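You operate a simulated robot arm through the tools that you are given. There is no shell and no other tool. Be economical: measure what you need, move in short steps, check, and stop when the job is done.

You run a simulated robot arm. Do the job below in one go: nothing can be reset, and whatever is moved stays where it is left.

JOB
Oil the middle of the red tin with the blue brush, then lay the dough ball in.
Fine: take the oil from its dish, cover the whole middle patch, put the brush back; the other brush stays dry.

Only the result counts: the job must be done as asked and must still hold three seconds after the hand-in. Knocking over, shifting, dropping, spilling or breaking anything else fails it. A push-on lid holds only when it is set on centred and level and pressed home; a screw cap is set on level and turned clockwise until tight.

ROBOT AND FRAMES
A 6-joint arm with a two-finger parallel gripper, fixed in place. Base frame: the origin is at the foot of the arm, x ahead of it, y to its left, z up; the work surface is at about z = 90. Units: cm, rad, N and s.
With the tool pointing down near the work surface it reaches from about 14 to 74 cm from the base axis. Its first joint turns from -2.897 to 2.897 rad. Payload 3.91 kg.
Tool frame: the origin (TCP) lies between the finger pads and is the grasp point; the fingertips stand 3 cm ahead of it; z points along the fingers, y is the line along which they close. The gripper opens to 11 cm. The fingers are 2 cm wide and 1 cm thick; the gripper's body (4.8 by 11.2 cm) begins 5.5 cm behind the TCP.
Orientation is told as [roll, pitch, yaw] about the base's x, y, z axes, in that order, counted from this pose: with the fingers straight down and closing along the base's y, the tool's x points along the base's -x, its y along +y and its z along -z.

CONTROLS
- The arm moves only by the tool jog_arm. Its argument "series" is a list of rows, each a list of 7 numbers: the shift along the base's x, y, z in mm, then the turn, a rotation vector about the base's x, y, z in degrees, then the opening, from 0 (shut) to 1 (fully open). In form: [[x, y, z, wx, wy, wz, claw], ...]. A call has 1 to 20 rows; each row shifts and turns the commanded pose from where the row before left it. Each row takes 0.2 s and may step no farther than 5 cm and 0.15 rad from the row before; otherwise, or with a gripper value out of range, the whole call is refused. A pose out of reach is approached as far as the arm can. The call stops where the force on the tool passes 80 N (or 10 N more than at its start, if that is more) or the arm is blocked; 0.2 s more then pass. Each finger travels about 4.5 cm/s and halts on what it meets, pressing with about 43 N; the grip force reading is that of the motor and also rises with nothing between the fingers. The clock runs only during rows and for 0.2 s after the last one: add rows that do not move to give the fingers time. It gives the time, the measured TCP pose, the force on the tool (base axes), the opening and the grip force at its end, in the units of the frame above (readings bear some noise).
- Cameras (640 x 400 px; columns grow to the right, rows downward): "scene" is fixed at [39.98, -49.92, 165.32]; the picture's right is [0.89, -0.46, 0.00], its down [-0.33, -0.64, -0.70] and it looks along [0.32, 0.62, -0.71] (base axes); focal length 312 px, centre (320, 200). "wrist" rides on the gripper at [7.1, 2.2, -10.7] in the tool frame; the picture's right is [-0.29, 0.96, 0.00], its down [-0.76, -0.23, -0.61] and it looks along [-0.58, -0.18, 0.79] (tool axes); focal length 243 px, centre (320, 200).
- grab_frame(camera): a new picture of that camera. No time passes.
- slide_trunk(by): slides the trunk up (or, below 0, down) by that many cm; the arm rides with it, the base frame stays. It gives what a move gives, with no picture.
- point_at(camera, pixels): for up to 12 pixels [column, row] of the newest picture of that camera ("zoom" is the newest enlarged one), the place [x, y, z] in the base frame of the surface seen there, good to about 0.2 cm. No time passes.
- inspect(camera, box): a new picture of the part [left, top, right, bottom] of that camera's present view, enlarged. No time passes.
- finish_job(): hands the job in; it is judged then, once.

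Keep the steps short. Do not move on a guess: measure, check each grasp and each placing, and mend mistakes. In all there are 80 turns and 34 pictures (those below and enlarged ones count). Leave the gripper open and the arm clear of the work at the hand-in unless told otherwise, and finish with a single line.

The tools are called after "Call:" as name(argument=value, ...) on one line, values as JSON. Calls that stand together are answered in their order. jog_arm: Moves the arm, as the interface text tells. Its arguments: {"type":"object","properties":{"series":{"type":"array","items":{"type":"array","items":{"type":"number"}}}},"required":["series"]} The other tools are called the same way: slide_trunk (by) slides the trunk up or down; grab_frame (camera) takes a picture; point_at (camera, pixels) gives the place of the surface under pixels of a picture; inspect (camera, box) takes an enlarged picture of a part of a camera's view; finish_job () hands the job in.

At the start:

```text
clock: 0.0
eef_pos: [39.53, 3.83, 126.85]
tcp_rot: [0.0, 0.0, 0.0]
force: [0.9, 0.9, 1.0]
width: 11.01
gripper_force: 0.1
trunk travel left (down, up): [-52.5, 6.5]
```

scene: 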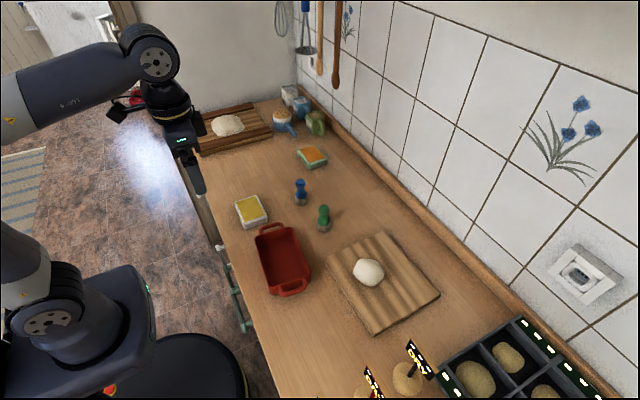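
wrist: 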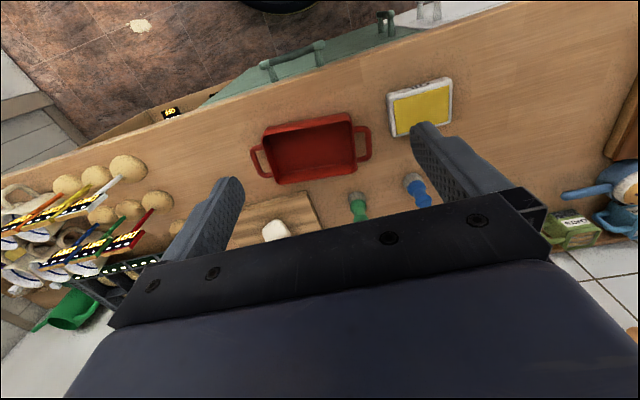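

I see the red tin around (283,260), blue brush (301,190), green brush (324,215), a yellow dish (251,210) and an orange/green item (312,157). I'll enlarge these to tell what they are.

Call:
inspect(camera="scene", box=[220, 130, 348, 210])

Call:
inspect(camera="scene", box=[230, 190, 422, 310])

```text
5.00 times, centred on (284, 170) of scene
```

zoom: 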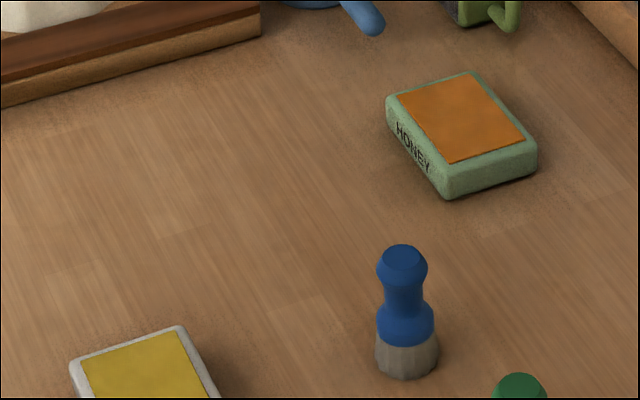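

```text
3.33 times, centred on (326, 250) of scene
```

zoom: 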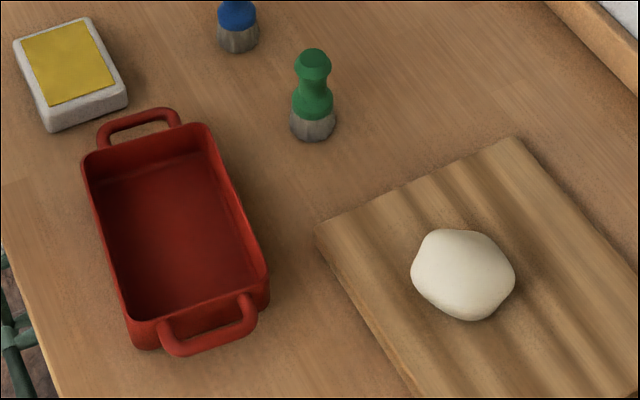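

Green dish says HONEY, so the white yellow one is probably the oil. I'll measure tin, dough, dish and green brush in this enlarged view, and the blue brush in the scene view.

Call:
point_at(camera="zoom", pixels=[[90, 160], [205, 127], [264, 275], [140, 330], [175, 225], [115, 185], [190, 165], [235, 280], [150, 300], [462, 245], [462, 272], [320, 235]])

Call:
point_at(camera="zoom", pixels=[[68, 62], [22, 42], [88, 22], [125, 92], [48, 110], [313, 60], [313, 90], [313, 130], [60, 120], [420, 270], [510, 275], [462, 315]])

Call:
point_at(camera="scene", pixels=[[301, 181], [300, 183], [300, 190], [301, 196], [301, 203], [294, 200], [307, 199]])

Call:
inspect(camera="wrist", box=[330, 60, 490, 220])

```text
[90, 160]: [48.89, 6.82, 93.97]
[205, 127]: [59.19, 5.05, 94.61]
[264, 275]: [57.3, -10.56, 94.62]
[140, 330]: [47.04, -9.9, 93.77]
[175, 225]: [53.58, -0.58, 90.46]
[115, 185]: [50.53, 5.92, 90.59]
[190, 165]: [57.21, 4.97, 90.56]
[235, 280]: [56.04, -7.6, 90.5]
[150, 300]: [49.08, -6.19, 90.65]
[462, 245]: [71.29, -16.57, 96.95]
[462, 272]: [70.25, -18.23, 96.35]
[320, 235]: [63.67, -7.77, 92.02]
```

```text
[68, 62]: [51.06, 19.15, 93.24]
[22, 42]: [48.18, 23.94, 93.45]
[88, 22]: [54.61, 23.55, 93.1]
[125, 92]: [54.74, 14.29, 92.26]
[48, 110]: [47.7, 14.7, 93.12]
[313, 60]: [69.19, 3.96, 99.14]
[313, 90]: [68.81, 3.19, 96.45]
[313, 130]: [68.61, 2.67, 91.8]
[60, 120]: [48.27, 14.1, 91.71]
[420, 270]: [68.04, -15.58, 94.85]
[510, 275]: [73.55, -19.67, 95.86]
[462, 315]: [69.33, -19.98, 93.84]
```

```text
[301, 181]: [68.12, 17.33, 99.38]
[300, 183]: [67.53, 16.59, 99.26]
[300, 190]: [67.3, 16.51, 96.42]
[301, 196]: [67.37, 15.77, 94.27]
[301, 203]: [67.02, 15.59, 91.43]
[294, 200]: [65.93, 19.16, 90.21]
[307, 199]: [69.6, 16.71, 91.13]
```

```text
2.50 times, centred on (410, 140) of wrist
```

zoom: 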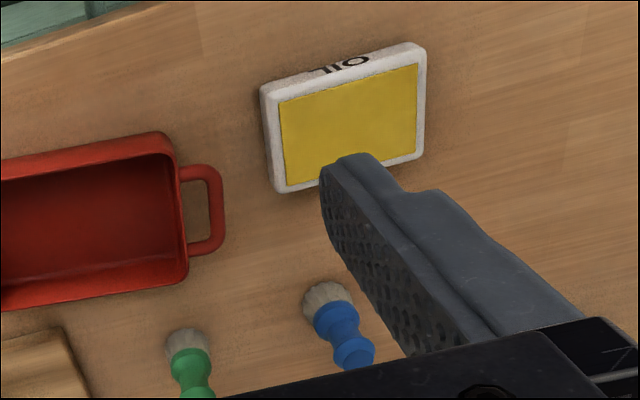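

The white dish says OIL. The blue brush stands at about (67.9, 17.3), top z about 99.4. I'll move above it with the gripper partly open.

Call:
jog_arm(series=[[35.5, 16.8, -18.5, 0, 0, 0, 0.8], [35.5, 16.8, -18.5, 0, 0, 0, 0.7], [35.5, 16.8, -18.5, 0, 0, 0, 0.7], [35.5, 16.8, -18.5, 0, 0, 0, 0.7], [35.5, 16.8, -18.5, 0, 0, 0, 0.7], [35.5, 16.8, -18.5, 0, 0, 0, 0.7], [35.5, 16.8, -18.5, 0, 0, 0, 0.7], [35.2, 17.1, -18.5, 0, 0, 0, 0.7], [0, 0, 0, 0, 0, 0, 0.7]])

Call:
grab_frame(camera="wrist")

```text
clock: 2.0
eef_pos: [67.99, 17.38, 111.84]
tcp_rot: [0.001, 0.002, 0.001]
force: [1.1, 0.9, -0.4]
width: 7.69
gripper_force: 0.1
trunk travel left (down, up): [-52.5, 6.5]
```

```text
28 pictures are left
```

wrist: 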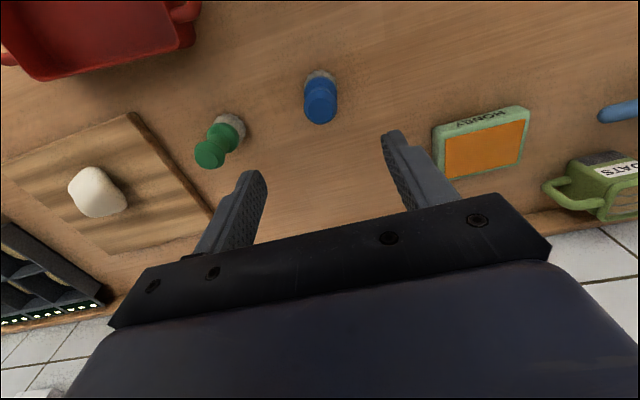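

I reached the spot above. I'll measure the blue brush's top (320,115) and bristles, plus the dough (97,190), from this second angle.

Call:
point_at(camera="wrist", pixels=[[320, 116], [307, 112], [334, 112], [320, 98], [310, 80], [334, 80], [97, 180], [70, 188], [125, 195], [88, 168], [105, 215], [210, 153]])

```text
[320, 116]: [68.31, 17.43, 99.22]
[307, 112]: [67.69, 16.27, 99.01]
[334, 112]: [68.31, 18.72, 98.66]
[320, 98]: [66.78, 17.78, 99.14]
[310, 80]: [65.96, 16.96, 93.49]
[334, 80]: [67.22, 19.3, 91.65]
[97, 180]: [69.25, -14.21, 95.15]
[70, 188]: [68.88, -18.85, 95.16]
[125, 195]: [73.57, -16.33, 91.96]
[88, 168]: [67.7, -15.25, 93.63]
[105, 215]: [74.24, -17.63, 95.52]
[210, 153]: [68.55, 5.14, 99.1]
```

The brush axis is at about (68.0, 17.5), under the tool. I'll go down to TCP z about 96.5 and then close.

Call:
jog_arm(series=[[0, 0, -40, 0, 0, 0, 0.7], [0, 1, -40, 0, 0, 0, 0.7], [0, 0, -40, 0, 0, 0, 0.7], [0, 0, -20, 0, 0, 0, 0.7], [0, 0, -14, 0, 0, 0, 0.7], [0, 0, 0, 0, 0, 0, 0.7]])

Call:
inspect(camera="scene", box=[236, 130, 364, 210])

```text
clock: 3.4
eef_pos: [67.97, 17.5, 96.48]
tcp_rot: [0.0, 0.0, 0.0]
force: [0.1, -0.7, 1.2]
width: 7.69
gripper_force: 0.0
trunk travel left (down, up): [-52.5, 6.5]
```

```text
5.00 times, centred on (300, 170) of scene
```

zoom: 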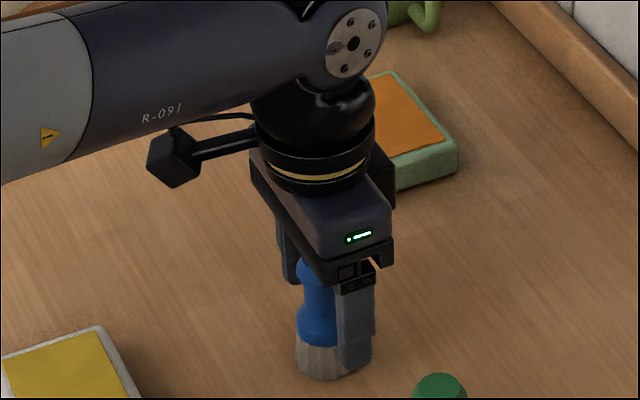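

The fingers straddle the handle. I'll close on it.

Call:
jog_arm(series=[[0, 0, 0, 0, 0, 0, 0.5], [0, 0, 0, 0, 0, 0, 0.3], [0, 0, 0, 0, 0, 0, 0.1], [0, 0, 0, 0, 0, 0, 0], [0, 0, 0, 0, 0, 0, 0], [0, 0, 0, 0, 0, 0, 0]])

```text
clock: 4.8
eef_pos: [67.93, 17.52, 96.58]
tcp_rot: [-0.001, 0.002, -0.001]
force: [0.1, 0.0, 0.2]
width: 4.04
gripper_force: 42.9
trunk travel left (down, up): [-52.5, 6.5]
```

Gripped at 4.0 cm with full force. I'll lift 8 cm and look.

Call:
jog_arm(series=[[0, 0, 20, 0, 0, 0, 0], [0, 0, 30, 0, 0, 0, 0], [0, 0, 30, 0, 0, 0, 0], [0, 0, 0, 0, 0, 0, 0]])

Call:
inspect(camera="scene", box=[236, 110, 396, 210])

```text
clock: 5.8
eef_pos: [67.86, 17.33, 104.63]
tcp_rot: [0.0, 0.001, 0.001]
force: [0.2, -0.4, -0.5]
width: 4.07
gripper_force: 43.1
trunk travel left (down, up): [-52.5, 6.5]
```

```text
4.00 times, centred on (316, 160) of scene
```

zoom: 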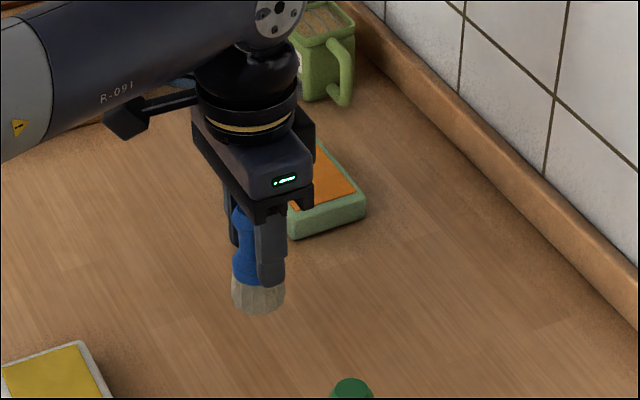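

The brush hangs upright. Next I go over the oil dish centre (51.2, 19.0) and start lowering (contact expected at TCP z about 99.7).

Call:
jog_arm(series=[[-42, 4, 0, 0, 0, 0, 0], [-42, 4, 0, 0, 0, 0, 0], [-42, 4, 0, 0, 0, 0, 0], [-41, 4, 0, 0, 0, 0, 0], [0, 0, -20, 0, 0, 0, 0], [0, 0, -15, 0, 0, 0, 0], [0, 0, -8, 0, 0, 0, 0], [0, 0, 0, 0, 0, 0, 0]])

Call:
inspect(camera="scene", box=[188, 150, 316, 230])

```text
clock: 7.6
eef_pos: [51.31, 19.01, 100.2]
tcp_rot: [0.0, 0.0, -0.001]
force: [0.1, -0.3, -0.5]
width: 4.05
gripper_force: 42.8
trunk travel left (down, up): [-52.5, 6.5]
```

```text
5.00 times, centred on (252, 190) of scene
```

zoom: 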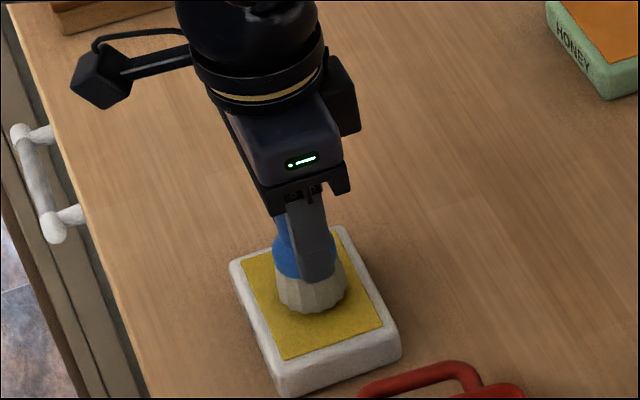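

Nearly touching and well centred. I'll lower in 2 mm steps until a light contact force shows.

Call:
jog_arm(series=[[0, 0, -2, 0, 0, 0, 0], [0, 0, -2, 0, 0, 0, 0], [0, 0, -1.5, 0, 0, 0, 0], [0, 0, 0, 0, 0, 0, 0]])

```text
clock: 8.6
eef_pos: [51.24, 19.06, 99.67]
tcp_rot: [0.0, -0.001, 0.0]
force: [0.0, 0.2, -0.6]
width: 4.03
gripper_force: 42.9
trunk travel left (down, up): [-52.5, 6.5]
```

Call:
jog_arm(series=[[0, 0, -1.5, 0, 0, 0, 0], [0, 0, -1, 0, 0, 0, 0], [0, 0, 0, 0, 0, 0, 0]])

Call:
inspect(camera="scene", box=[220, 180, 284, 220])

```text
clock: 9.4
eef_pos: [51.14, 19.06, 99.58]
tcp_rot: [0.0, 0.001, 0.0]
force: [-0.5, -0.7, 3.2]
width: 4.04
gripper_force: 43.1
trunk travel left (down, up): [-52.5, 6.5]
```

```text
10.00 times, centred on (252, 200) of scene
```

zoom: 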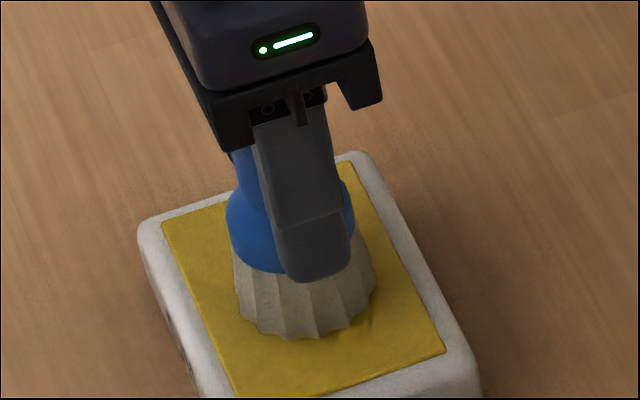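

Contact shows 3 N. I'll press a millimetre more, hold, lift 8 cm and check the bristle tips.

Call:
jog_arm(series=[[0, 0, -1, 0, 0, 0, 0], [0, 0, 0, 0, 0, 0, 0], [0, 0, 0, 0, 0, 0, 0]])

Call:
jog_arm(series=[[0, 0, 20, 0, 0, 0, 0], [0, 0, 30, 0, 0, 0, 0], [0, 0, 20, 0, 0, 0, 0], [0, 0, 0, 0, 0, 0, 0]])

Call:
inspect(camera="scene", box=[204, 160, 300, 220])

```text
clock: 10.2
eef_pos: [51.17, 18.99, 99.57]
tcp_rot: [0.0, -0.001, 0.0]
force: [0.3, 0.2, 14.0]
width: 4.03
gripper_force: 43.4
trunk travel left (down, up): [-52.5, 6.5]
```

```text
clock: 11.2
eef_pos: [51.2, 19.01, 106.57]
tcp_rot: [-0.001, -0.001, -0.001]
force: [0.3, -0.6, -1.4]
width: 4.01
gripper_force: 43.0
trunk travel left (down, up): [-52.5, 6.5]
```

```text
6.67 times, centred on (252, 190) of scene
```

zoom: 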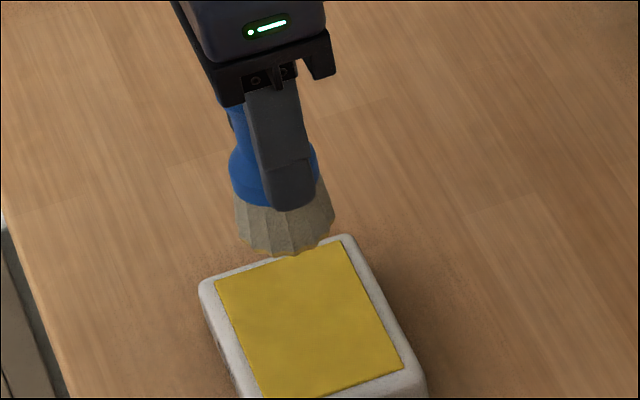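

The bristles touched oil at TCP z 99.57 (14 N when pressed). Now I move above the tin's middle, about (53.1, -2.1), and look with the wrist camera.

Call:
jog_arm(series=[[4, -42, 0, 0, 0, 0, 0], [4, -42, 0, 0, 0, 0, 0], [4, -42, 0, 0, 0, 0, 0], [4, -42, 0, 0, 0, 0, 0], [3, -42, 0, 0, 0, 0, 0], [0, 0, 0, 0, 0, 0, 0]])

Call:
grab_frame(camera="wrist")

Call:
inspect(camera="scene", box=[220, 210, 348, 290])

```text
clock: 12.6
eef_pos: [53.16, -2.12, 106.52]
tcp_rot: [-0.002, 0.0, 0.0]
force: [0.7, 0.6, -1.1]
width: 4.06
gripper_force: 42.9
trunk travel left (down, up): [-52.5, 6.5]
```

```text
22 pictures are left
```

wrist: 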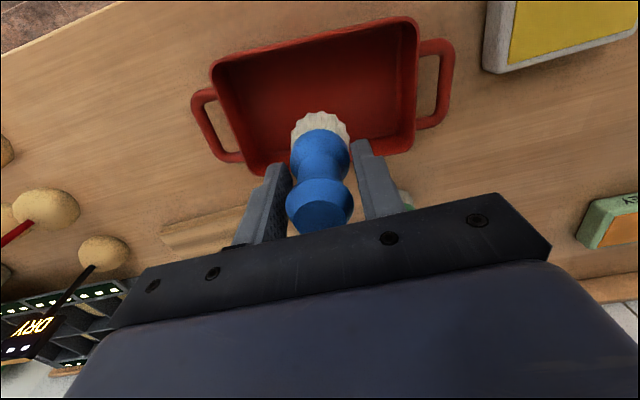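

```text
5.00 times, centred on (284, 250) of scene
```

zoom: 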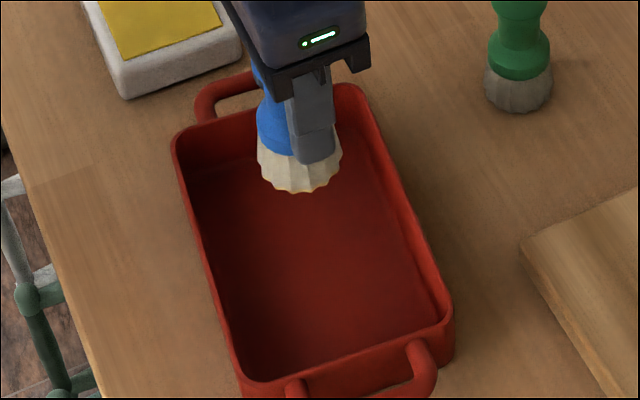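

I'll measure the tin's rim corners and floor in the wrist view for an exact centre.

Call:
point_at(camera="wrist", pixels=[[213, 63], [414, 20], [412, 147], [248, 168], [260, 125], [230, 80], [405, 75], [400, 118], [300, 85], [350, 100], [252, 145], [300, 48]])

Call:
point_at(camera="zoom", pixels=[[178, 138], [355, 88], [448, 320], [250, 385], [300, 185], [200, 170], [215, 260], [240, 360], [430, 300], [390, 210], [340, 350], [350, 130]])

```text
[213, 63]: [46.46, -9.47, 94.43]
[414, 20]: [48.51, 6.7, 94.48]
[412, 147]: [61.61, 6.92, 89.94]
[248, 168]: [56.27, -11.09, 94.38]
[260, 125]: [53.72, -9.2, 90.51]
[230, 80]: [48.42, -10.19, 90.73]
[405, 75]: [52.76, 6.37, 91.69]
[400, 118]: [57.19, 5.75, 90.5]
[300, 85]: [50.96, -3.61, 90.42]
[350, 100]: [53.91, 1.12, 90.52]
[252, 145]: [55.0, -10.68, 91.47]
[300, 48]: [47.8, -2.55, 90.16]
```

```text
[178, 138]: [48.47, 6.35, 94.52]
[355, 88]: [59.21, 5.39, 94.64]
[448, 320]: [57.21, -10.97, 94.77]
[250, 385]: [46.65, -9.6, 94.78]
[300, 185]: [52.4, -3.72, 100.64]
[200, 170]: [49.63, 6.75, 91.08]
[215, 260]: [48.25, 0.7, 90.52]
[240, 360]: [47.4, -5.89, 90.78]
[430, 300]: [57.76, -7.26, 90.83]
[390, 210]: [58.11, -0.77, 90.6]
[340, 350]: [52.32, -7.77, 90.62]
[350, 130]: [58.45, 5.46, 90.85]
```

Tin centre is (52.9, -2.2), turned about 6°, floor z 90.5. I'll lower the brush there until light contact (about TCP z 97.0).

Call:
jog_arm(series=[[-2, 0, -30, 0, 0, 0, 0], [0, 0, -30, 0, 0, 0, 0], [0, 0, -22, 0, 0, 0, 0], [0, 0, -6, 0, 0, 0, 0], [0, 0, -3, 0, 0, 0, 0], [0, 0, -2, 0, 0, 0, 0], [0, 0, 0, 0, 0, 0, 0]])

```text
clock: 14.2
eef_pos: [52.86, -1.99, 97.19]
tcp_rot: [0.0, -0.002, 0.0]
force: [-0.3, -0.4, -0.5]
width: 4.04
gripper_force: 42.9
trunk travel left (down, up): [-52.5, 6.5]
```

Call:
jog_arm(series=[[0, 0, -1, 0, 0, 0, 0], [0, 0, -1, 0, 0, 0, 0], [0, 0, 0, 0, 0, 0, 0]])

```text
clock: 15.0
eef_pos: [52.83, -2.04, 96.97]
tcp_rot: [-0.001, 0.003, 0.0]
force: [1.4, -1.2, 2.8]
width: 4.06
gripper_force: 43.3
trunk travel left (down, up): [-52.5, 6.5]
```

Light contact, 2.8 N. A gentle test stroke along the tin, then a look.

Call:
jog_arm(series=[[1, 10, 0, 0, 0, 0, 0], [1, 10, 0, 0, 0, 0, 0], [-1, -10, 0, 0, 0, 0, 0], [-1, -10, 0, 0, 0, 0, 0], [-1, -10, 0, 0, 0, 0, 0], [-1, -10, 0, 0, 0, 0, 0], [0, 0, 0, 0, 0, 0, 0]])

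Call:
grab_frame(camera="wrist")

```text
clock: 16.6
eef_pos: [52.73, -3.98, 96.98]
tcp_rot: [0.0, -0.003, 0.001]
force: [1.1, 3.3, 10.8]
width: 4.02
gripper_force: 42.9
trunk travel left (down, up): [-52.5, 6.5]
```

```text
20 pictures are left
```

wrist: 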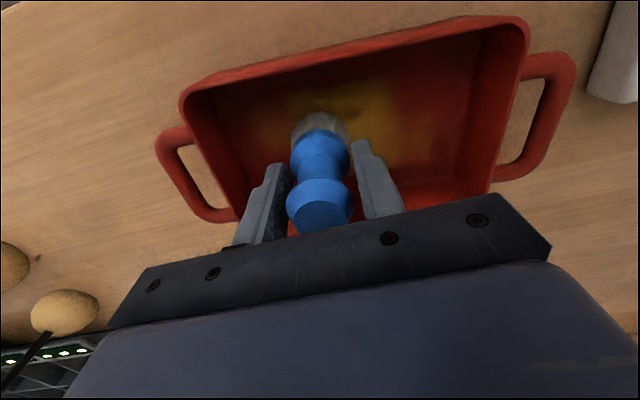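

Yellow oil shows where I brushed. I'll cover a wider middle area with strokes at about ±1.8 cm sideways and ±3 cm lengthways.

Call:
jog_arm(series=[[-1, -10, 0.3, 0, 0, 0, 0], [9, -1, 0, 0, 0, 0, 0], [9, -1, 0, 0, 0, 0, 0], [1, 12, 0, 0, 0, 0, 0], [1, 12, 0, 0, 0, 0, 0], [2, 12, 0, 0, 0, 0, 0], [1, 12, 0, 0, 0, 0, 0], [2, 12, 0, 0, 0, 0, 0], [-9, 1, 0, 0, 0, 0, 0], [-9, 1, 0, 0, 0, 0, 0], [-9, 1, 0, 0, 0, 0, 0], [-9, 1, 0, 0, 0, 0, 0], [-1, -12, 0, 0, 0, 0, 0], [-1, -12, 0, 0, 0, 0, 0], [-2, -12, 0, 0, 0, 0, 0], [-1, -12, 0, 0, 0, 0, 0], [-2, -12, 0, 0, 0, 0, 0], [0, 0, 0, 0, 0, 0, 0]])

Call:
inspect(camera="scene", box=[220, 210, 348, 290])

```text
clock: 20.4
eef_pos: [50.9, -4.81, 97.18]
tcp_rot: [-0.002, -0.001, -0.001]
force: [0.2, 0.1, -1.5]
width: 4.03
gripper_force: 43.3
trunk travel left (down, up): [-52.5, 6.5]
```

```text
5.00 times, centred on (284, 250) of scene
```

zoom: 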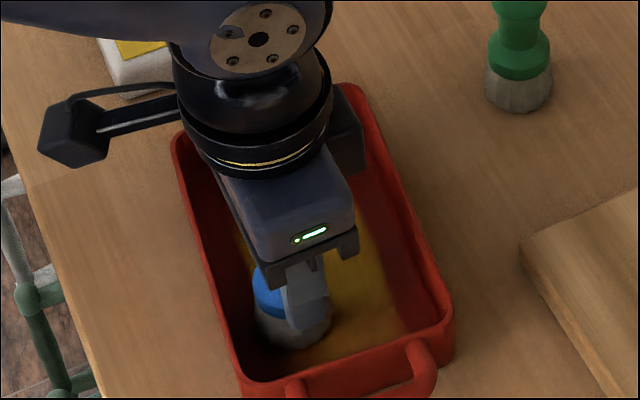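

Contact may have faded (z 97.18). I'll lower 0.5 mm and go back over the area the other way.

Call:
jog_arm(series=[[0, 0, -0.6, 0, 0, 0, 0], [1, 12, 0, 0, 0, 0, 0], [1, 12, 0, 0, 0, 0, 0], [2, 12, 0, 0, 0, 0, 0], [1, 12, 0, 0, 0, 0, 0], [2, 10, 0, 0, 0, 0, 0], [9, -1, 0, 0, 0, 0, 0], [9, -1, 0, 0, 0, 0, 0], [9, -1, 0, 0, 0, 0, 0], [9, -1, 0, 0, 0, 0, 0], [-1, -12, 0, 0, 0, 0, 0], [-1, -12, 0, 0, 0, 0, 0], [-2, -12, 0, 0, 0, 0, 0], [-1, -12, 0, 0, 0, 0, 0], [-2, -10, 0, 0, 0, 0, 0], [-18, 2, 0, 0, 0, 0, 0], [2, 15, 0, 0, 0, 0, 0], [2, 15, 0, 0, 0, 0, 0], [0, 0, 0, 0, 0, 0, 0]])

Call:
jog_arm(series=[[0, 0, 20, 0, 0, 0, 0], [0, 0, 40, 0, 0, 0, 0], [0, 0, 40, 0, 0, 0, 0], [0, 0, 0, 0, 0, 0, 0]])

Call:
grab_frame(camera="wrist")

Call:
inspect(camera="scene", box=[220, 210, 348, 290])

```text
clock: 24.4
eef_pos: [52.87, -1.92, 96.97]
tcp_rot: [0.001, 0.0, 0.0]
force: [-0.7, -3.7, 10.6]
width: 4.03
gripper_force: 43.3
trunk travel left (down, up): [-52.5, 6.5]
```

```text
clock: 25.4
eef_pos: [53.09, -1.97, 106.9]
tcp_rot: [-0.001, -0.001, 0.001]
force: [-0.5, 0.4, -0.5]
width: 4.01
gripper_force: 43.0
trunk travel left (down, up): [-52.5, 6.5]
```

```text
18 pictures are left
```

wrist: 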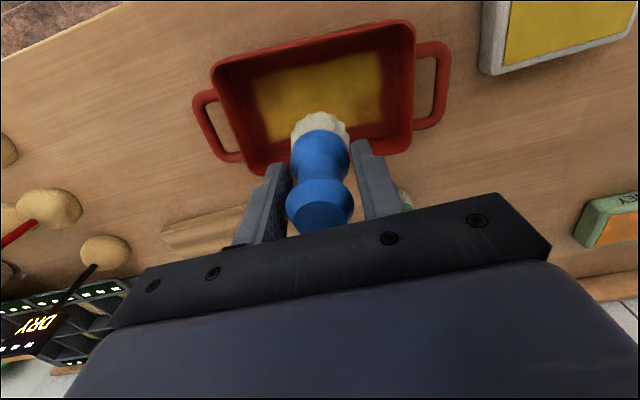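

```text
5.00 times, centred on (284, 250) of scene
```

zoom: 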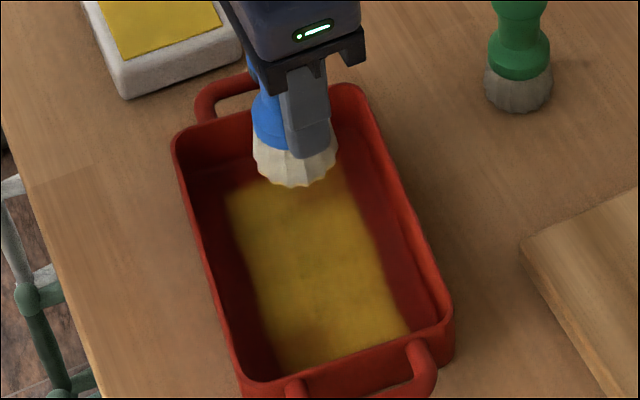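

A solid oil patch now covers the middle. I'll check it enlarged for thin places before returning the brush.

Call:
inspect(camera="scene", box=[252, 235, 316, 285])

Call:
inspect(camera="wrist", box=[200, 10, 440, 160])

```text
8.00 times, centred on (284, 260) of scene
```

zoom: 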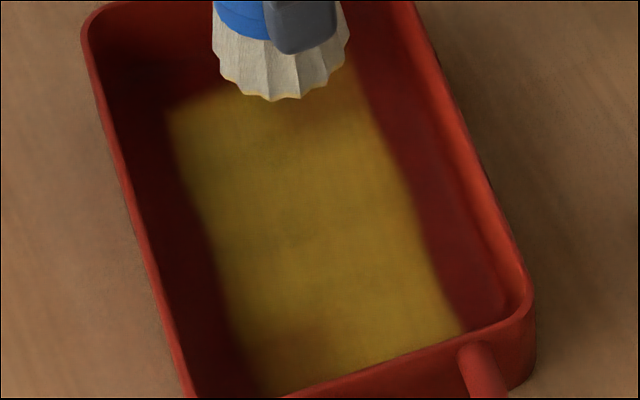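

```text
2.67 times, centred on (320, 85) of wrist
```

zoom: 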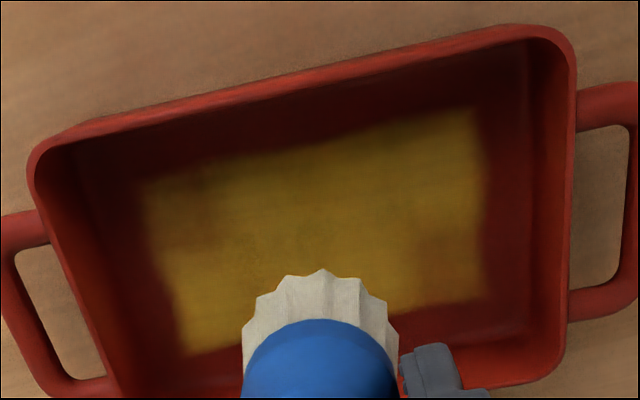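

Two slightly thin spots at (190,215) and (440,250) in the enlarged view. I'll locate them for one more pass.

Call:
point_at(camera="zoom", pixels=[[190, 215], [440, 250], [150, 190], [190, 345], [475, 120], [480, 290]])

```text
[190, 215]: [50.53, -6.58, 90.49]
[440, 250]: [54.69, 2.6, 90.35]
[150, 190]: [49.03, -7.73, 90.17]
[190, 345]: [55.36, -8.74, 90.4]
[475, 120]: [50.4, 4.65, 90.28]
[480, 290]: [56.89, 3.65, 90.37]
```

I'll go down again lightly and brush over those two spots.

Call:
jog_arm(series=[[0, 0, -40, 0, 0, 0, 0], [0, 0, -40, 0, 0, 0, 0], [0, 0, -17, 0, 0, 0, 0], [0, 0, -3, 0, 0, 0, 0], [8, 12, 0, 0, 0, 0, 0], [8, 12, 0, 0, 0, 0, 0], [4, 12, 0, 0, 0, 0, 0], [-12, 2, 0, 0, 0, 0, 0], [10, -4, 0, 0, 0, 0, 0], [-8, -12, 0, 0, 0, 0, 0], [-8, -12, 0, 0, 0, 0, 0], [-8, -14, 0, 0, 0, 0, 0], [-8, -14, 0, 0, 0, 0, 0], [-8, -12, 0, 0, 0, 0, 0], [4, 0, 0, 0, 0, 0, 0], [8, 0, 0, 0, 0, 0, 0], [-8, 4, 0, 0, 0, 0, 0], [8, 15, 0, 0, 0, 0, 0], [8, 11, 0, 0, 0, 0, 0], [0, 0, 0, 0, 0, 0, 0]])

Call:
jog_arm(series=[[0, 0, 20, 0, 0, 0, 0], [0, 0, 40, 0, 0, 0, 0], [0, 0, 40, 0, 0, 0, 0], [0, 0, 0, 0, 0, 0, 0]])

Call:
inspect(camera="wrist", box=[200, 10, 440, 160])

```text
clock: 29.6
eef_pos: [52.81, -2.05, 96.99]
tcp_rot: [-0.003, 0.0, 0.0]
force: [-0.2, -1.8, 6.3]
width: 3.99
gripper_force: 43.7
trunk travel left (down, up): [-52.5, 6.5]
```

```text
clock: 30.6
eef_pos: [52.94, -1.95, 106.95]
tcp_rot: [-0.002, 0.0, 0.0]
force: [0.6, 0.7, -1.5]
width: 4.0
gripper_force: 42.9
trunk travel left (down, up): [-52.5, 6.5]
```

```text
2.67 times, centred on (320, 85) of wrist
```

zoom: 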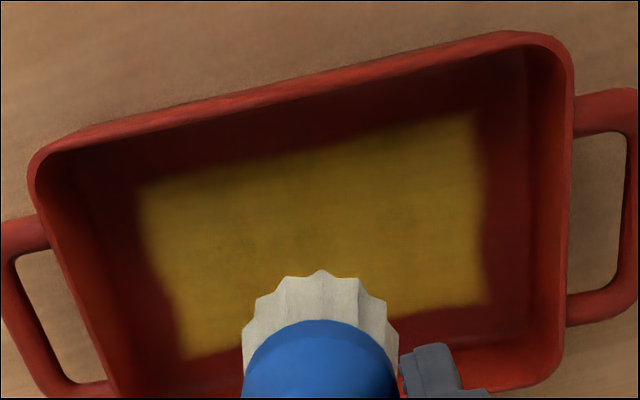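

The patch is fully covered. Now I take the brush back to (68.0, 17.5), staying clear of the green brush, and lower to just above the table.

Call:
jog_arm(series=[[0, 45, 20, 0, 0, 0, 0], [0, 48, 0, 0, 0, 0, 0], [0, 48, 0, 0, 0, 0, 0], [20, 40, 0, 0, 0, 0, 0], [45, 14, 0, 0, 0, 0, 0], [45, 0, 0, 0, 0, 0, 0], [40.5, 0, 0, 0, 0, 0, 0], [0, 0, -40, 0, 0, 0, 0], [0, 0, -40, 0, 0, 0, 0], [0, 0, -30, 0, 0, 0, 0], [0, 0, -10, 0, 0, 0, 0], [0, 0, 0, 0, 0, 0, 0]])

```text
clock: 33.2
eef_pos: [67.9, 17.41, 96.93]
tcp_rot: [0.001, 0.002, -0.001]
force: [-0.8, 0.4, -0.3]
width: 4.01
gripper_force: 42.9
trunk travel left (down, up): [-52.5, 6.5]
```

Close to the table, no contact yet. Lowering in millimetre steps.

Call:
jog_arm(series=[[0, 0, -2, 0, 0, 0, 0], [0, 0, -1, 0, 0, 0, 0], [0, 0, -1, 0, 0, 0, 0], [0, 0, 0, 0, 0, 0, 0]])

```text
clock: 34.2
eef_pos: [67.84, 17.53, 96.67]
tcp_rot: [-0.001, 0.0, 0.001]
force: [0.6, 1.0, 2.0]
width: 4.03
gripper_force: 42.9
trunk travel left (down, up): [-52.5, 6.5]
```

Call:
jog_arm(series=[[0, 0, -1, 0, 0, 0, 0], [0, 0, 0, 0, 0, 0, 0]])

```text
clock: 34.8
eef_pos: [67.97, 17.34, 96.49]
tcp_rot: [0.001, -0.003, -0.001]
force: [1.3, 0.3, 8.9]
width: 3.99
gripper_force: 43.0
trunk travel left (down, up): [-52.5, 6.5]
```

Firm contact at 96.49, the original height. I'll open, wait, then rise and look.

Call:
jog_arm(series=[[0, 0, 0, 0, 0, 0, 0.45], [0, 0, 0, 0, 0, 0, 0.55], [0, 0, 0, 0, 0, 0, 0.65], [0, 0, 0, 0, 0, 0, 0.65], [0, 0, 0, 0, 0, 0, 0.65]])

Call:
jog_arm(series=[[0, 0, 10, 0, 0, 0, 0.65], [0, 0, 30, 0, 0, 0, 0.65], [0, 0, 40, 0, 0, 0, 0.65], [0, 0, 45, 0, 0, 0, 0.65], [0, 0, 45, 0, 0, 0, 0.65], [0, 0, 0, 0, 0, 0, 0.65]])

Call:
grab_frame(camera="wrist")

```text
clock: 36.0
eef_pos: [67.83, 17.4, 96.46]
tcp_rot: [0.0, -0.002, 0.0]
force: [-0.2, 0.0, -0.6]
width: 7.14
gripper_force: 0.1
trunk travel left (down, up): [-52.5, 6.5]
```

```text
clock: 37.4
eef_pos: [67.94, 17.44, 113.55]
tcp_rot: [0.001, -0.001, 0.0]
force: [-0.1, -0.8, 0.0]
width: 7.16
gripper_force: 0.1
trunk travel left (down, up): [-52.5, 6.5]
```

```text
13 pictures are left
```

wrist: 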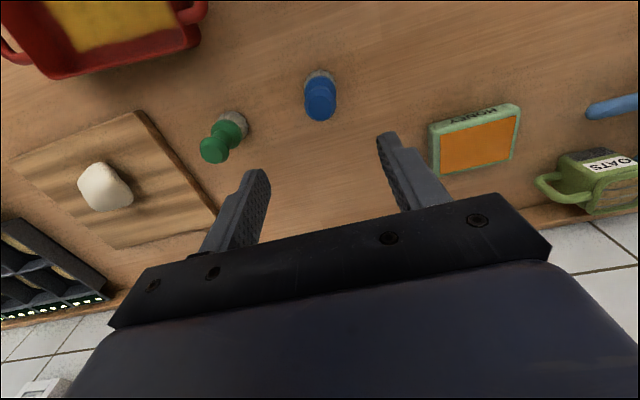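

The blue brush stands upright where it was. Next I move over the dough, about (70.5, -17), at this height and open to full.

Call:
jog_arm(series=[[0, -49, 0, 0, 0, 0, 0.8], [4, -49, 0, 0, 0, 0, 0.9], [4, -49, 0, 0, 0, 0, 0.9], [5, -49, 0, 0, 0, 0, 0.9], [4, -49, 0, 0, 0, 0, 0.9], [4, -49, 0, 0, 0, 0, 0.9], [4, -49, 0, 0, 0, 0, 0.9], [0, 0, 0, 0, 0, 0, 0.9]])

Call:
grab_frame(camera="wrist")

```text
clock: 39.2
eef_pos: [67.37, -15.95, 114.13]
tcp_rot: [0.001, 0.004, 0.0]
force: [0.4, -0.3, -1.3]
width: 9.9
gripper_force: 0.0
out of reach, approached as far as the arm can: row 7
trunk travel left (down, up): [-52.5, 6.5]
```

```text
12 pictures are left
```

wrist: 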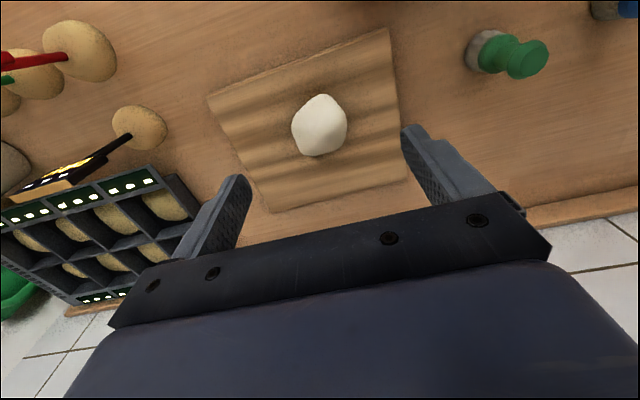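

The arm reached its limit at (67.4, -16.0). I'll measure the dough at (320,125) from here.

Call:
point_at(camera="wrist", pixels=[[320, 125], [295, 125], [345, 130], [318, 98], [318, 152], [300, 105], [335, 150], [300, 145], [390, 180], [215, 105], [330, 180], [320, 75]])

```text
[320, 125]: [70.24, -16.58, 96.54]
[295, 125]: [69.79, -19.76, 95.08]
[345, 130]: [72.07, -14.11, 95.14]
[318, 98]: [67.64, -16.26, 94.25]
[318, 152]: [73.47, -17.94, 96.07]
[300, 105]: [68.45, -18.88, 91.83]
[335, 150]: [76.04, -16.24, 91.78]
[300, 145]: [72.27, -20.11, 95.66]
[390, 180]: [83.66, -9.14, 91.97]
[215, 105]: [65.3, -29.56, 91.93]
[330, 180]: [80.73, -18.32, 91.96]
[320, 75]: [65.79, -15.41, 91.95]
```

Dough centre is about (70.9, -17.1), top z 96.6. Reach gets better as the tool goes lower relative to the base; I'll lower to about z 102 (still above the dough) and read the position.

Call:
jog_arm(series=[[0, 0, -40, 0, 0, 0, 0.9], [0, 0, -40, 0, 0, 0, 0.9], [0, 0, -30, 0, 0, 0, 0.9], [0, 0, 0, 0, 0, 0, 0.9]])

```text
clock: 40.2
eef_pos: [67.11, -15.88, 103.1]
tcp_rot: [-0.001, -0.001, 0.001]
force: [0.3, 0.6, 0.2]
width: 9.9
gripper_force: 0.2
trunk travel left (down, up): [-52.5, 6.5]
```

Now outward to (70.9, -17.1).

Call:
jog_arm(series=[[19, -6, 0, 0, 0, 0, 0.9], [19, -6, 0, 0, 0, 0, 0.9], [0, 0, 0, 0, 0, 0, 0.9]])

```text
clock: 41.0
eef_pos: [70.95, -16.93, 103.24]
tcp_rot: [-0.001, 0.0, 0.0]
force: [0.3, -0.8, -0.4]
width: 9.92
gripper_force: 0.1
trunk travel left (down, up): [-52.5, 6.5]
```

Reached. I'll go down to TCP z about 95.5 (tips 5 mm above the board).

Call:
jog_arm(series=[[0, -1, -40, 0, 0, 0, 0.9], [0, 0, -25, 0, 0, 0, 0.9], [0, 0, -10, 0, 0, 0, 0.9], [0, 0, 0, 0, 0, 0, 0.9]])

Call:
inspect(camera="scene", box=[300, 215, 444, 305])

```text
clock: 42.0
eef_pos: [70.89, -17.19, 95.69]
tcp_rot: [0.001, 0.0, -0.001]
force: [-0.6, 0.0, -0.2]
width: 9.88
gripper_force: 0.0
trunk travel left (down, up): [-52.5, 6.5]
```

```text
4.44 times, centred on (372, 260) of scene
```

zoom: 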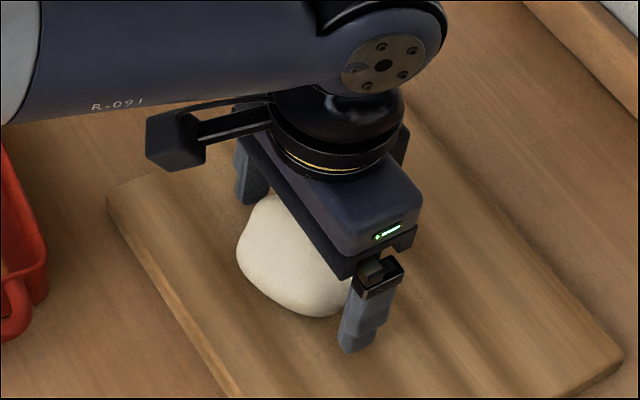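

The fingers straddle the dough without touching. I'll close gently.

Call:
jog_arm(series=[[0, 0, 0, 0, 0, 0, 0.75], [0, 0, 0, 0, 0, 0, 0.6], [0, 0, 0, 0, 0, 0, 0.5], [0, 0, 0, 0, 0, 0, 0.4], [0, 0, 0, 0, 0, 0, 0.4], [0, 0, 0, 0, 0, 0, 0.4]])

```text
clock: 43.4
eef_pos: [70.92, -17.38, 95.81]
tcp_rot: [0.0, -0.001, 0.0]
force: [-0.3, -0.2, 0.8]
width: 7.25
gripper_force: 42.9
trunk travel left (down, up): [-52.5, 6.5]
```

It stopped at 7.25 cm with full force. I'll lift 6 cm and check it is held.

Call:
jog_arm(series=[[0, 0, 10, 0, 0, 0, 0.4], [0, 0, 20, 0, 0, 0, 0.4], [0, 0, 30, 0, 0, 0, 0.4], [0, 0, 0, 0, 0, 0, 0.4]])

Call:
inspect(camera="scene", box=[300, 195, 444, 285])

```text
clock: 44.4
eef_pos: [70.97, -17.3, 101.76]
tcp_rot: [-0.003, 0.001, 0.0]
force: [0.2, 0.3, -0.3]
width: 4.4
gripper_force: 0.0
trunk travel left (down, up): [-52.5, 6.5]
```

```text
4.44 times, centred on (372, 240) of scene
```

zoom: 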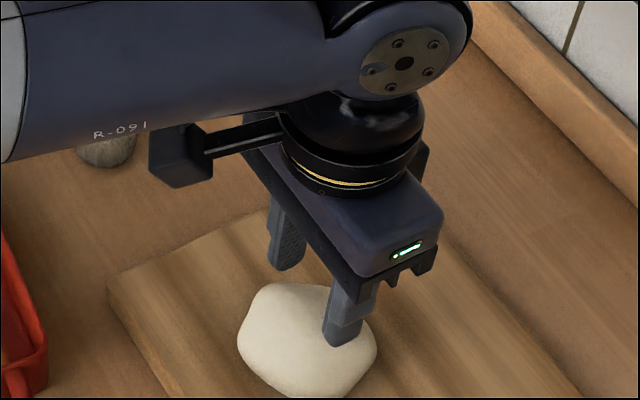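

The fingers slipped off; the dough stayed on the board. I'll open and look from here for its shape and place.

Call:
jog_arm(series=[[0, 0, 15, 0, 0, 0, 0.7], [0, 0, 0, 0, 0, 0, 0.95], [0, 0, 0, 0, 0, 0, 0.95], [0, 0, 0, 0, 0, 0, 0.95]])

Call:
grab_frame(camera="wrist")

```text
clock: 45.4
eef_pos: [71.11, -17.17, 103.34]
tcp_rot: [0.0, 0.0, 0.001]
force: [-0.9, -0.5, 0.1]
width: 10.42
gripper_force: 0.1
trunk travel left (down, up): [-52.5, 6.5]
```

```text
9 pictures are left
```

wrist: 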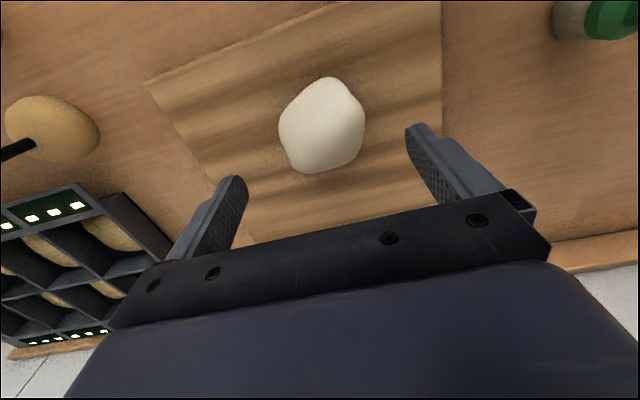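

Call:
point_at(camera="wrist", pixels=[[281, 125], [285, 110], [327, 79], [352, 92], [363, 120], [358, 145], [345, 163], [308, 171], [290, 155], [322, 125], [322, 150], [322, 100]])

```text
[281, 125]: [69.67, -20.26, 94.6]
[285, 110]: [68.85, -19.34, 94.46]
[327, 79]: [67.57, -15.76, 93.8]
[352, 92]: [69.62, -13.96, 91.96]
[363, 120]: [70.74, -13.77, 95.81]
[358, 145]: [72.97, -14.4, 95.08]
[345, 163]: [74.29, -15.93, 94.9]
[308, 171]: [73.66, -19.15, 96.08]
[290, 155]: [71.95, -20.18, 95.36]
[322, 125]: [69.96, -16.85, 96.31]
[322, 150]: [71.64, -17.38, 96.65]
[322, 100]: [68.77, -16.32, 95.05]
```

The dough is about 7 cm across, centred (71.0, -17.0), unmoved. Last grip was too high. I'll turn -7° so the fingers meet its flat sides (also matches the tin's axis), and go deeper, to TCP z about 95.2.

Call:
jog_arm(series=[[0, 1, -20, 0, 0, -3.5, 0.95], [0, 1, -20, 0, 0, -3.5, 0.95], [0, 0, -25, 0, 0, 0, 0.95], [0, 0, -14, 0, 0, 0, 0.95], [0, 0, 0, 0, 0, 0, 0.95]])

```text
clock: 46.6
eef_pos: [70.98, -17.07, 95.19]
tcp_rot: [0.001, 0.001, -0.121]
force: [0.3, -1.0, 0.0]
width: 10.43
gripper_force: 0.0
trunk travel left (down, up): [-52.5, 6.5]
```

No board contact. Closing.

Call:
jog_arm(series=[[0, 0, 0, 0, 0, 0, 0.75], [0, 0, 0, 0, 0, 0, 0.6], [0, 0, 0, 0, 0, 0, 0.4], [0, 0, 0, 0, 0, 0, 0.2], [0, 0, 0, 0, 0, 0, 0], [0, 0, 0, 0, 0, 0, 0], [0, 0, 0, 0, 0, 0, 0]])

Call:
jog_arm(series=[[0, 0, 4, 0, 0, 0, 0], [0, 0, 6, 0, 0, 0, 0], [0, 0, 0, 0, 0, 0, 0]])

```text
clock: 48.2
eef_pos: [70.83, -17.19, 95.36]
tcp_rot: [0.0, 0.002, -0.122]
force: [-0.4, -0.8, 0.3]
width: 7.21
gripper_force: 42.4
trunk travel left (down, up): [-52.5, 6.5]
```

```text
clock: 49.0
eef_pos: [70.91, -17.17, 96.24]
tcp_rot: [0.001, 0.002, -0.122]
force: [-0.2, 0.5, -2.2]
width: 7.23
gripper_force: 42.7
trunk travel left (down, up): [-52.5, 6.5]
```

Width holds at 7.2 cm and the weight shows. I'll lift further, slowly, to clear the tin's rim.

Call:
jog_arm(series=[[0, 0, 10, 0, 0, 0, 0], [0, 0, 10, 0, 0, 0, 0], [0, 0, 12, 0, 0, 0, 0], [0, 0, 12, 0, 0, 0, 0], [0, 0, 12, 0, 0, 0, 0], [0, 0, 0, 0, 0, 0, 0]])

Call:
inspect(camera="scene", box=[300, 195, 444, 285])

```text
clock: 50.4
eef_pos: [70.94, -17.06, 101.87]
tcp_rot: [0.0, 0.001, -0.123]
force: [-0.3, -0.3, -2.0]
width: 7.22
gripper_force: 43.4
trunk travel left (down, up): [-52.5, 6.5]
```

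```text
4.44 times, centred on (372, 240) of scene
```

zoom: 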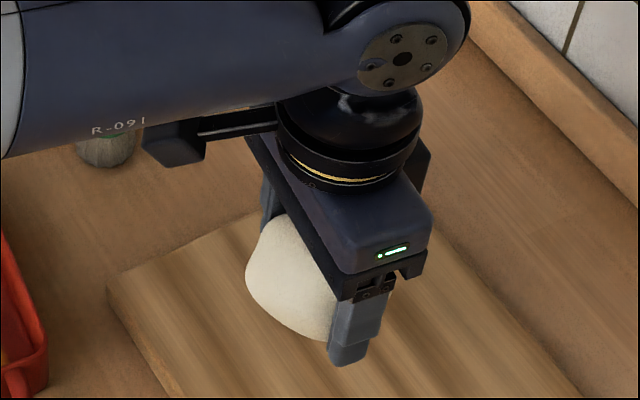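

The dough is held. Moving it above the tin's middle, x inward first.

Call:
jog_arm(series=[[-30, 5, 5, 0, 0, 0, 0], [-30, 15, 5, 0, 0, 0, 0], [-30, 25, 0, 0, 0, 0, 0], [-30, 30, 0, 0, 0, 0, 0], [-30, 35, 0, 0, 0, 0, 0], [-30, 39, 0, 0, 0, 0, 0], [0, 0, 0, 0, 0, 0, 0], [0, 0, 0, 0, 0, 0, 0]])

Call:
grab_frame(camera="wrist")

```text
clock: 52.2
eef_pos: [52.94, -2.23, 102.74]
tcp_rot: [0.0, -0.001, -0.123]
force: [0.8, 0.0, -2.5]
width: 7.22
gripper_force: 42.8
trunk travel left (down, up): [-52.5, 6.5]
```

```text
7 pictures are left
```

wrist: 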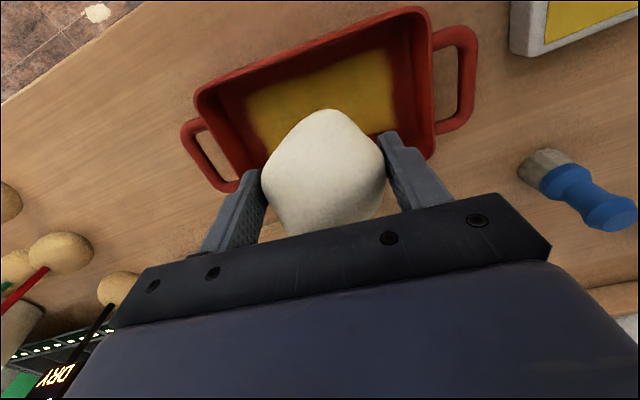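

Dough is over the tin's middle. I'll lower to TCP z about 94.2, then creep.

Call:
jog_arm(series=[[0, 0, -30, 0, 0, 0, 0], [0, 0, -30, 0, 0, 0, 0], [0, 0, -17, 0, 0, 0, 0], [0, 0, -5, 0, 0, 0, 0], [0, 0, -3, 0, 0, 0, 0], [0, 0, 0, 0, 0, 0, 0]])

```text
clock: 53.6
eef_pos: [52.83, -2.22, 94.36]
tcp_rot: [0.0, 0.0, -0.121]
force: [0.0, -0.2, -2.0]
width: 7.23
gripper_force: 43.5
trunk travel left (down, up): [-52.5, 6.5]
```

Call:
jog_arm(series=[[0, 0, -2, 0, 0, 0, 0], [0, 0, -1.5, 0, 0, 0, 0], [0, 0, 0, 0, 0, 0, 0]])

```text
clock: 54.4
eef_pos: [53.0, -2.22, 94.07]
tcp_rot: [0.0, -0.001, -0.123]
force: [-0.2, -0.1, -1.5]
width: 7.23
gripper_force: 43.4
trunk travel left (down, up): [-52.5, 6.5]
```

Call:
jog_arm(series=[[0, 0, -1.5, 0, 0, 0, 0], [0, 0, -1, 0, 0, 0, 0], [0, 0, 0, 0, 0, 0, 0]])

```text
clock: 55.2
eef_pos: [52.94, -2.22, 93.74]
tcp_rot: [0.0, -0.001, -0.121]
force: [-0.5, 0.2, -1.5]
width: 7.23
gripper_force: 43.0
trunk travel left (down, up): [-52.5, 6.5]
```

Tips are about 2 mm above the floor, the dough practically on it. I'll open slowly here.

Call:
jog_arm(series=[[0, 0, 0, 0, 0, 0, 0.68], [0, 0, 0, 0, 0, 0, 0.72], [0, 0, 0, 0, 0, 0, 0.8], [0, 0, 0, 0, 0, 0, 0.88], [0, 0, 0, 0, 0, 0, 0.88], [0, 0, 0, 0, 0, 0, 0.88]])

Call:
jog_arm(series=[[0, 0, 10, 0, 0, 0, 0.88], [0, 0, 20, 0, 0, 0, 0.88], [0, 0, 40, 0, 0, 0, 0.88], [0, 0, 45, 0, 0, 0, 0.88], [0, 0, 45, 0, 0, 0, 1], [-45, 0, 20, 0, 0, 0, 1], [-45, 0, 20, 0, 0, 0, 1], [-45, 0, 20, 0, 0, 0, 1], [0, 0, 0, 0, 0, 0, 1]])

Call:
grab_frame(camera="scene")

Call:
inspect(camera="scene", box=[230, 150, 390, 300])

```text
clock: 56.6
eef_pos: [52.95, -2.3, 93.66]
tcp_rot: [-0.002, 0.0, -0.122]
force: [0.8, -0.3, -0.3]
width: 9.68
gripper_force: 0.0
trunk travel left (down, up): [-52.5, 6.5]
```

```text
clock: 58.6
eef_pos: [39.38, -2.25, 115.78]
tcp_rot: [0.0, -0.001, -0.122]
force: [0.1, -0.5, 0.1]
width: 10.98
gripper_force: 0.1
trunk travel left (down, up): [-52.5, 6.5]
```

```text
6 pictures are left
```

scene: 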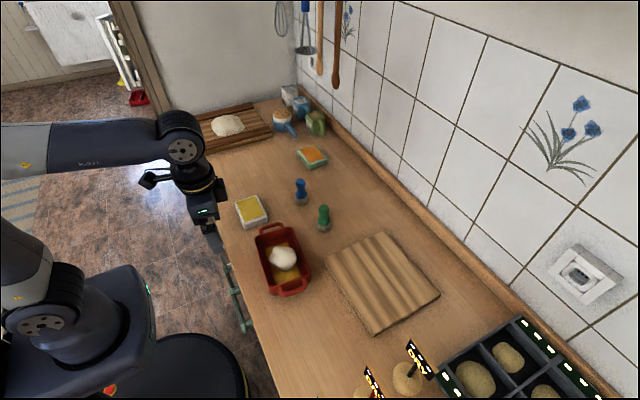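

```text
2.67 times, centred on (310, 225) of scene
```

zoom: 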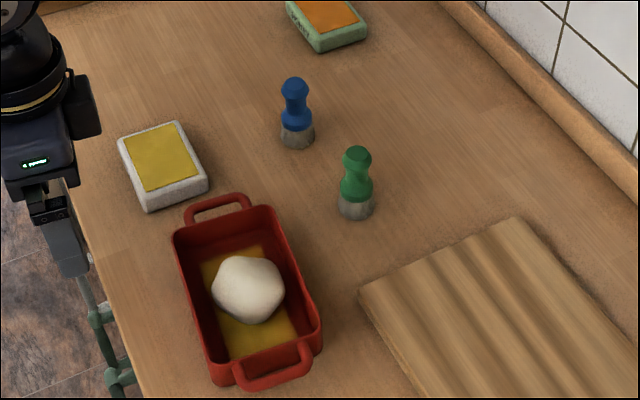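

The dough sits in the middle of the oiled tin, and the blue brush stands back in its place. The green brush, both dishes, the tin and the board look unmoved, and the arm is clear with the gripper open. Handing in.

Call:
finish_job()

```text
The job is handed in.
```

The middle of the red tin is oiled with the blue brush, the dough ball lies in it, the blue brush is back in its place, and the green brush was never touched.
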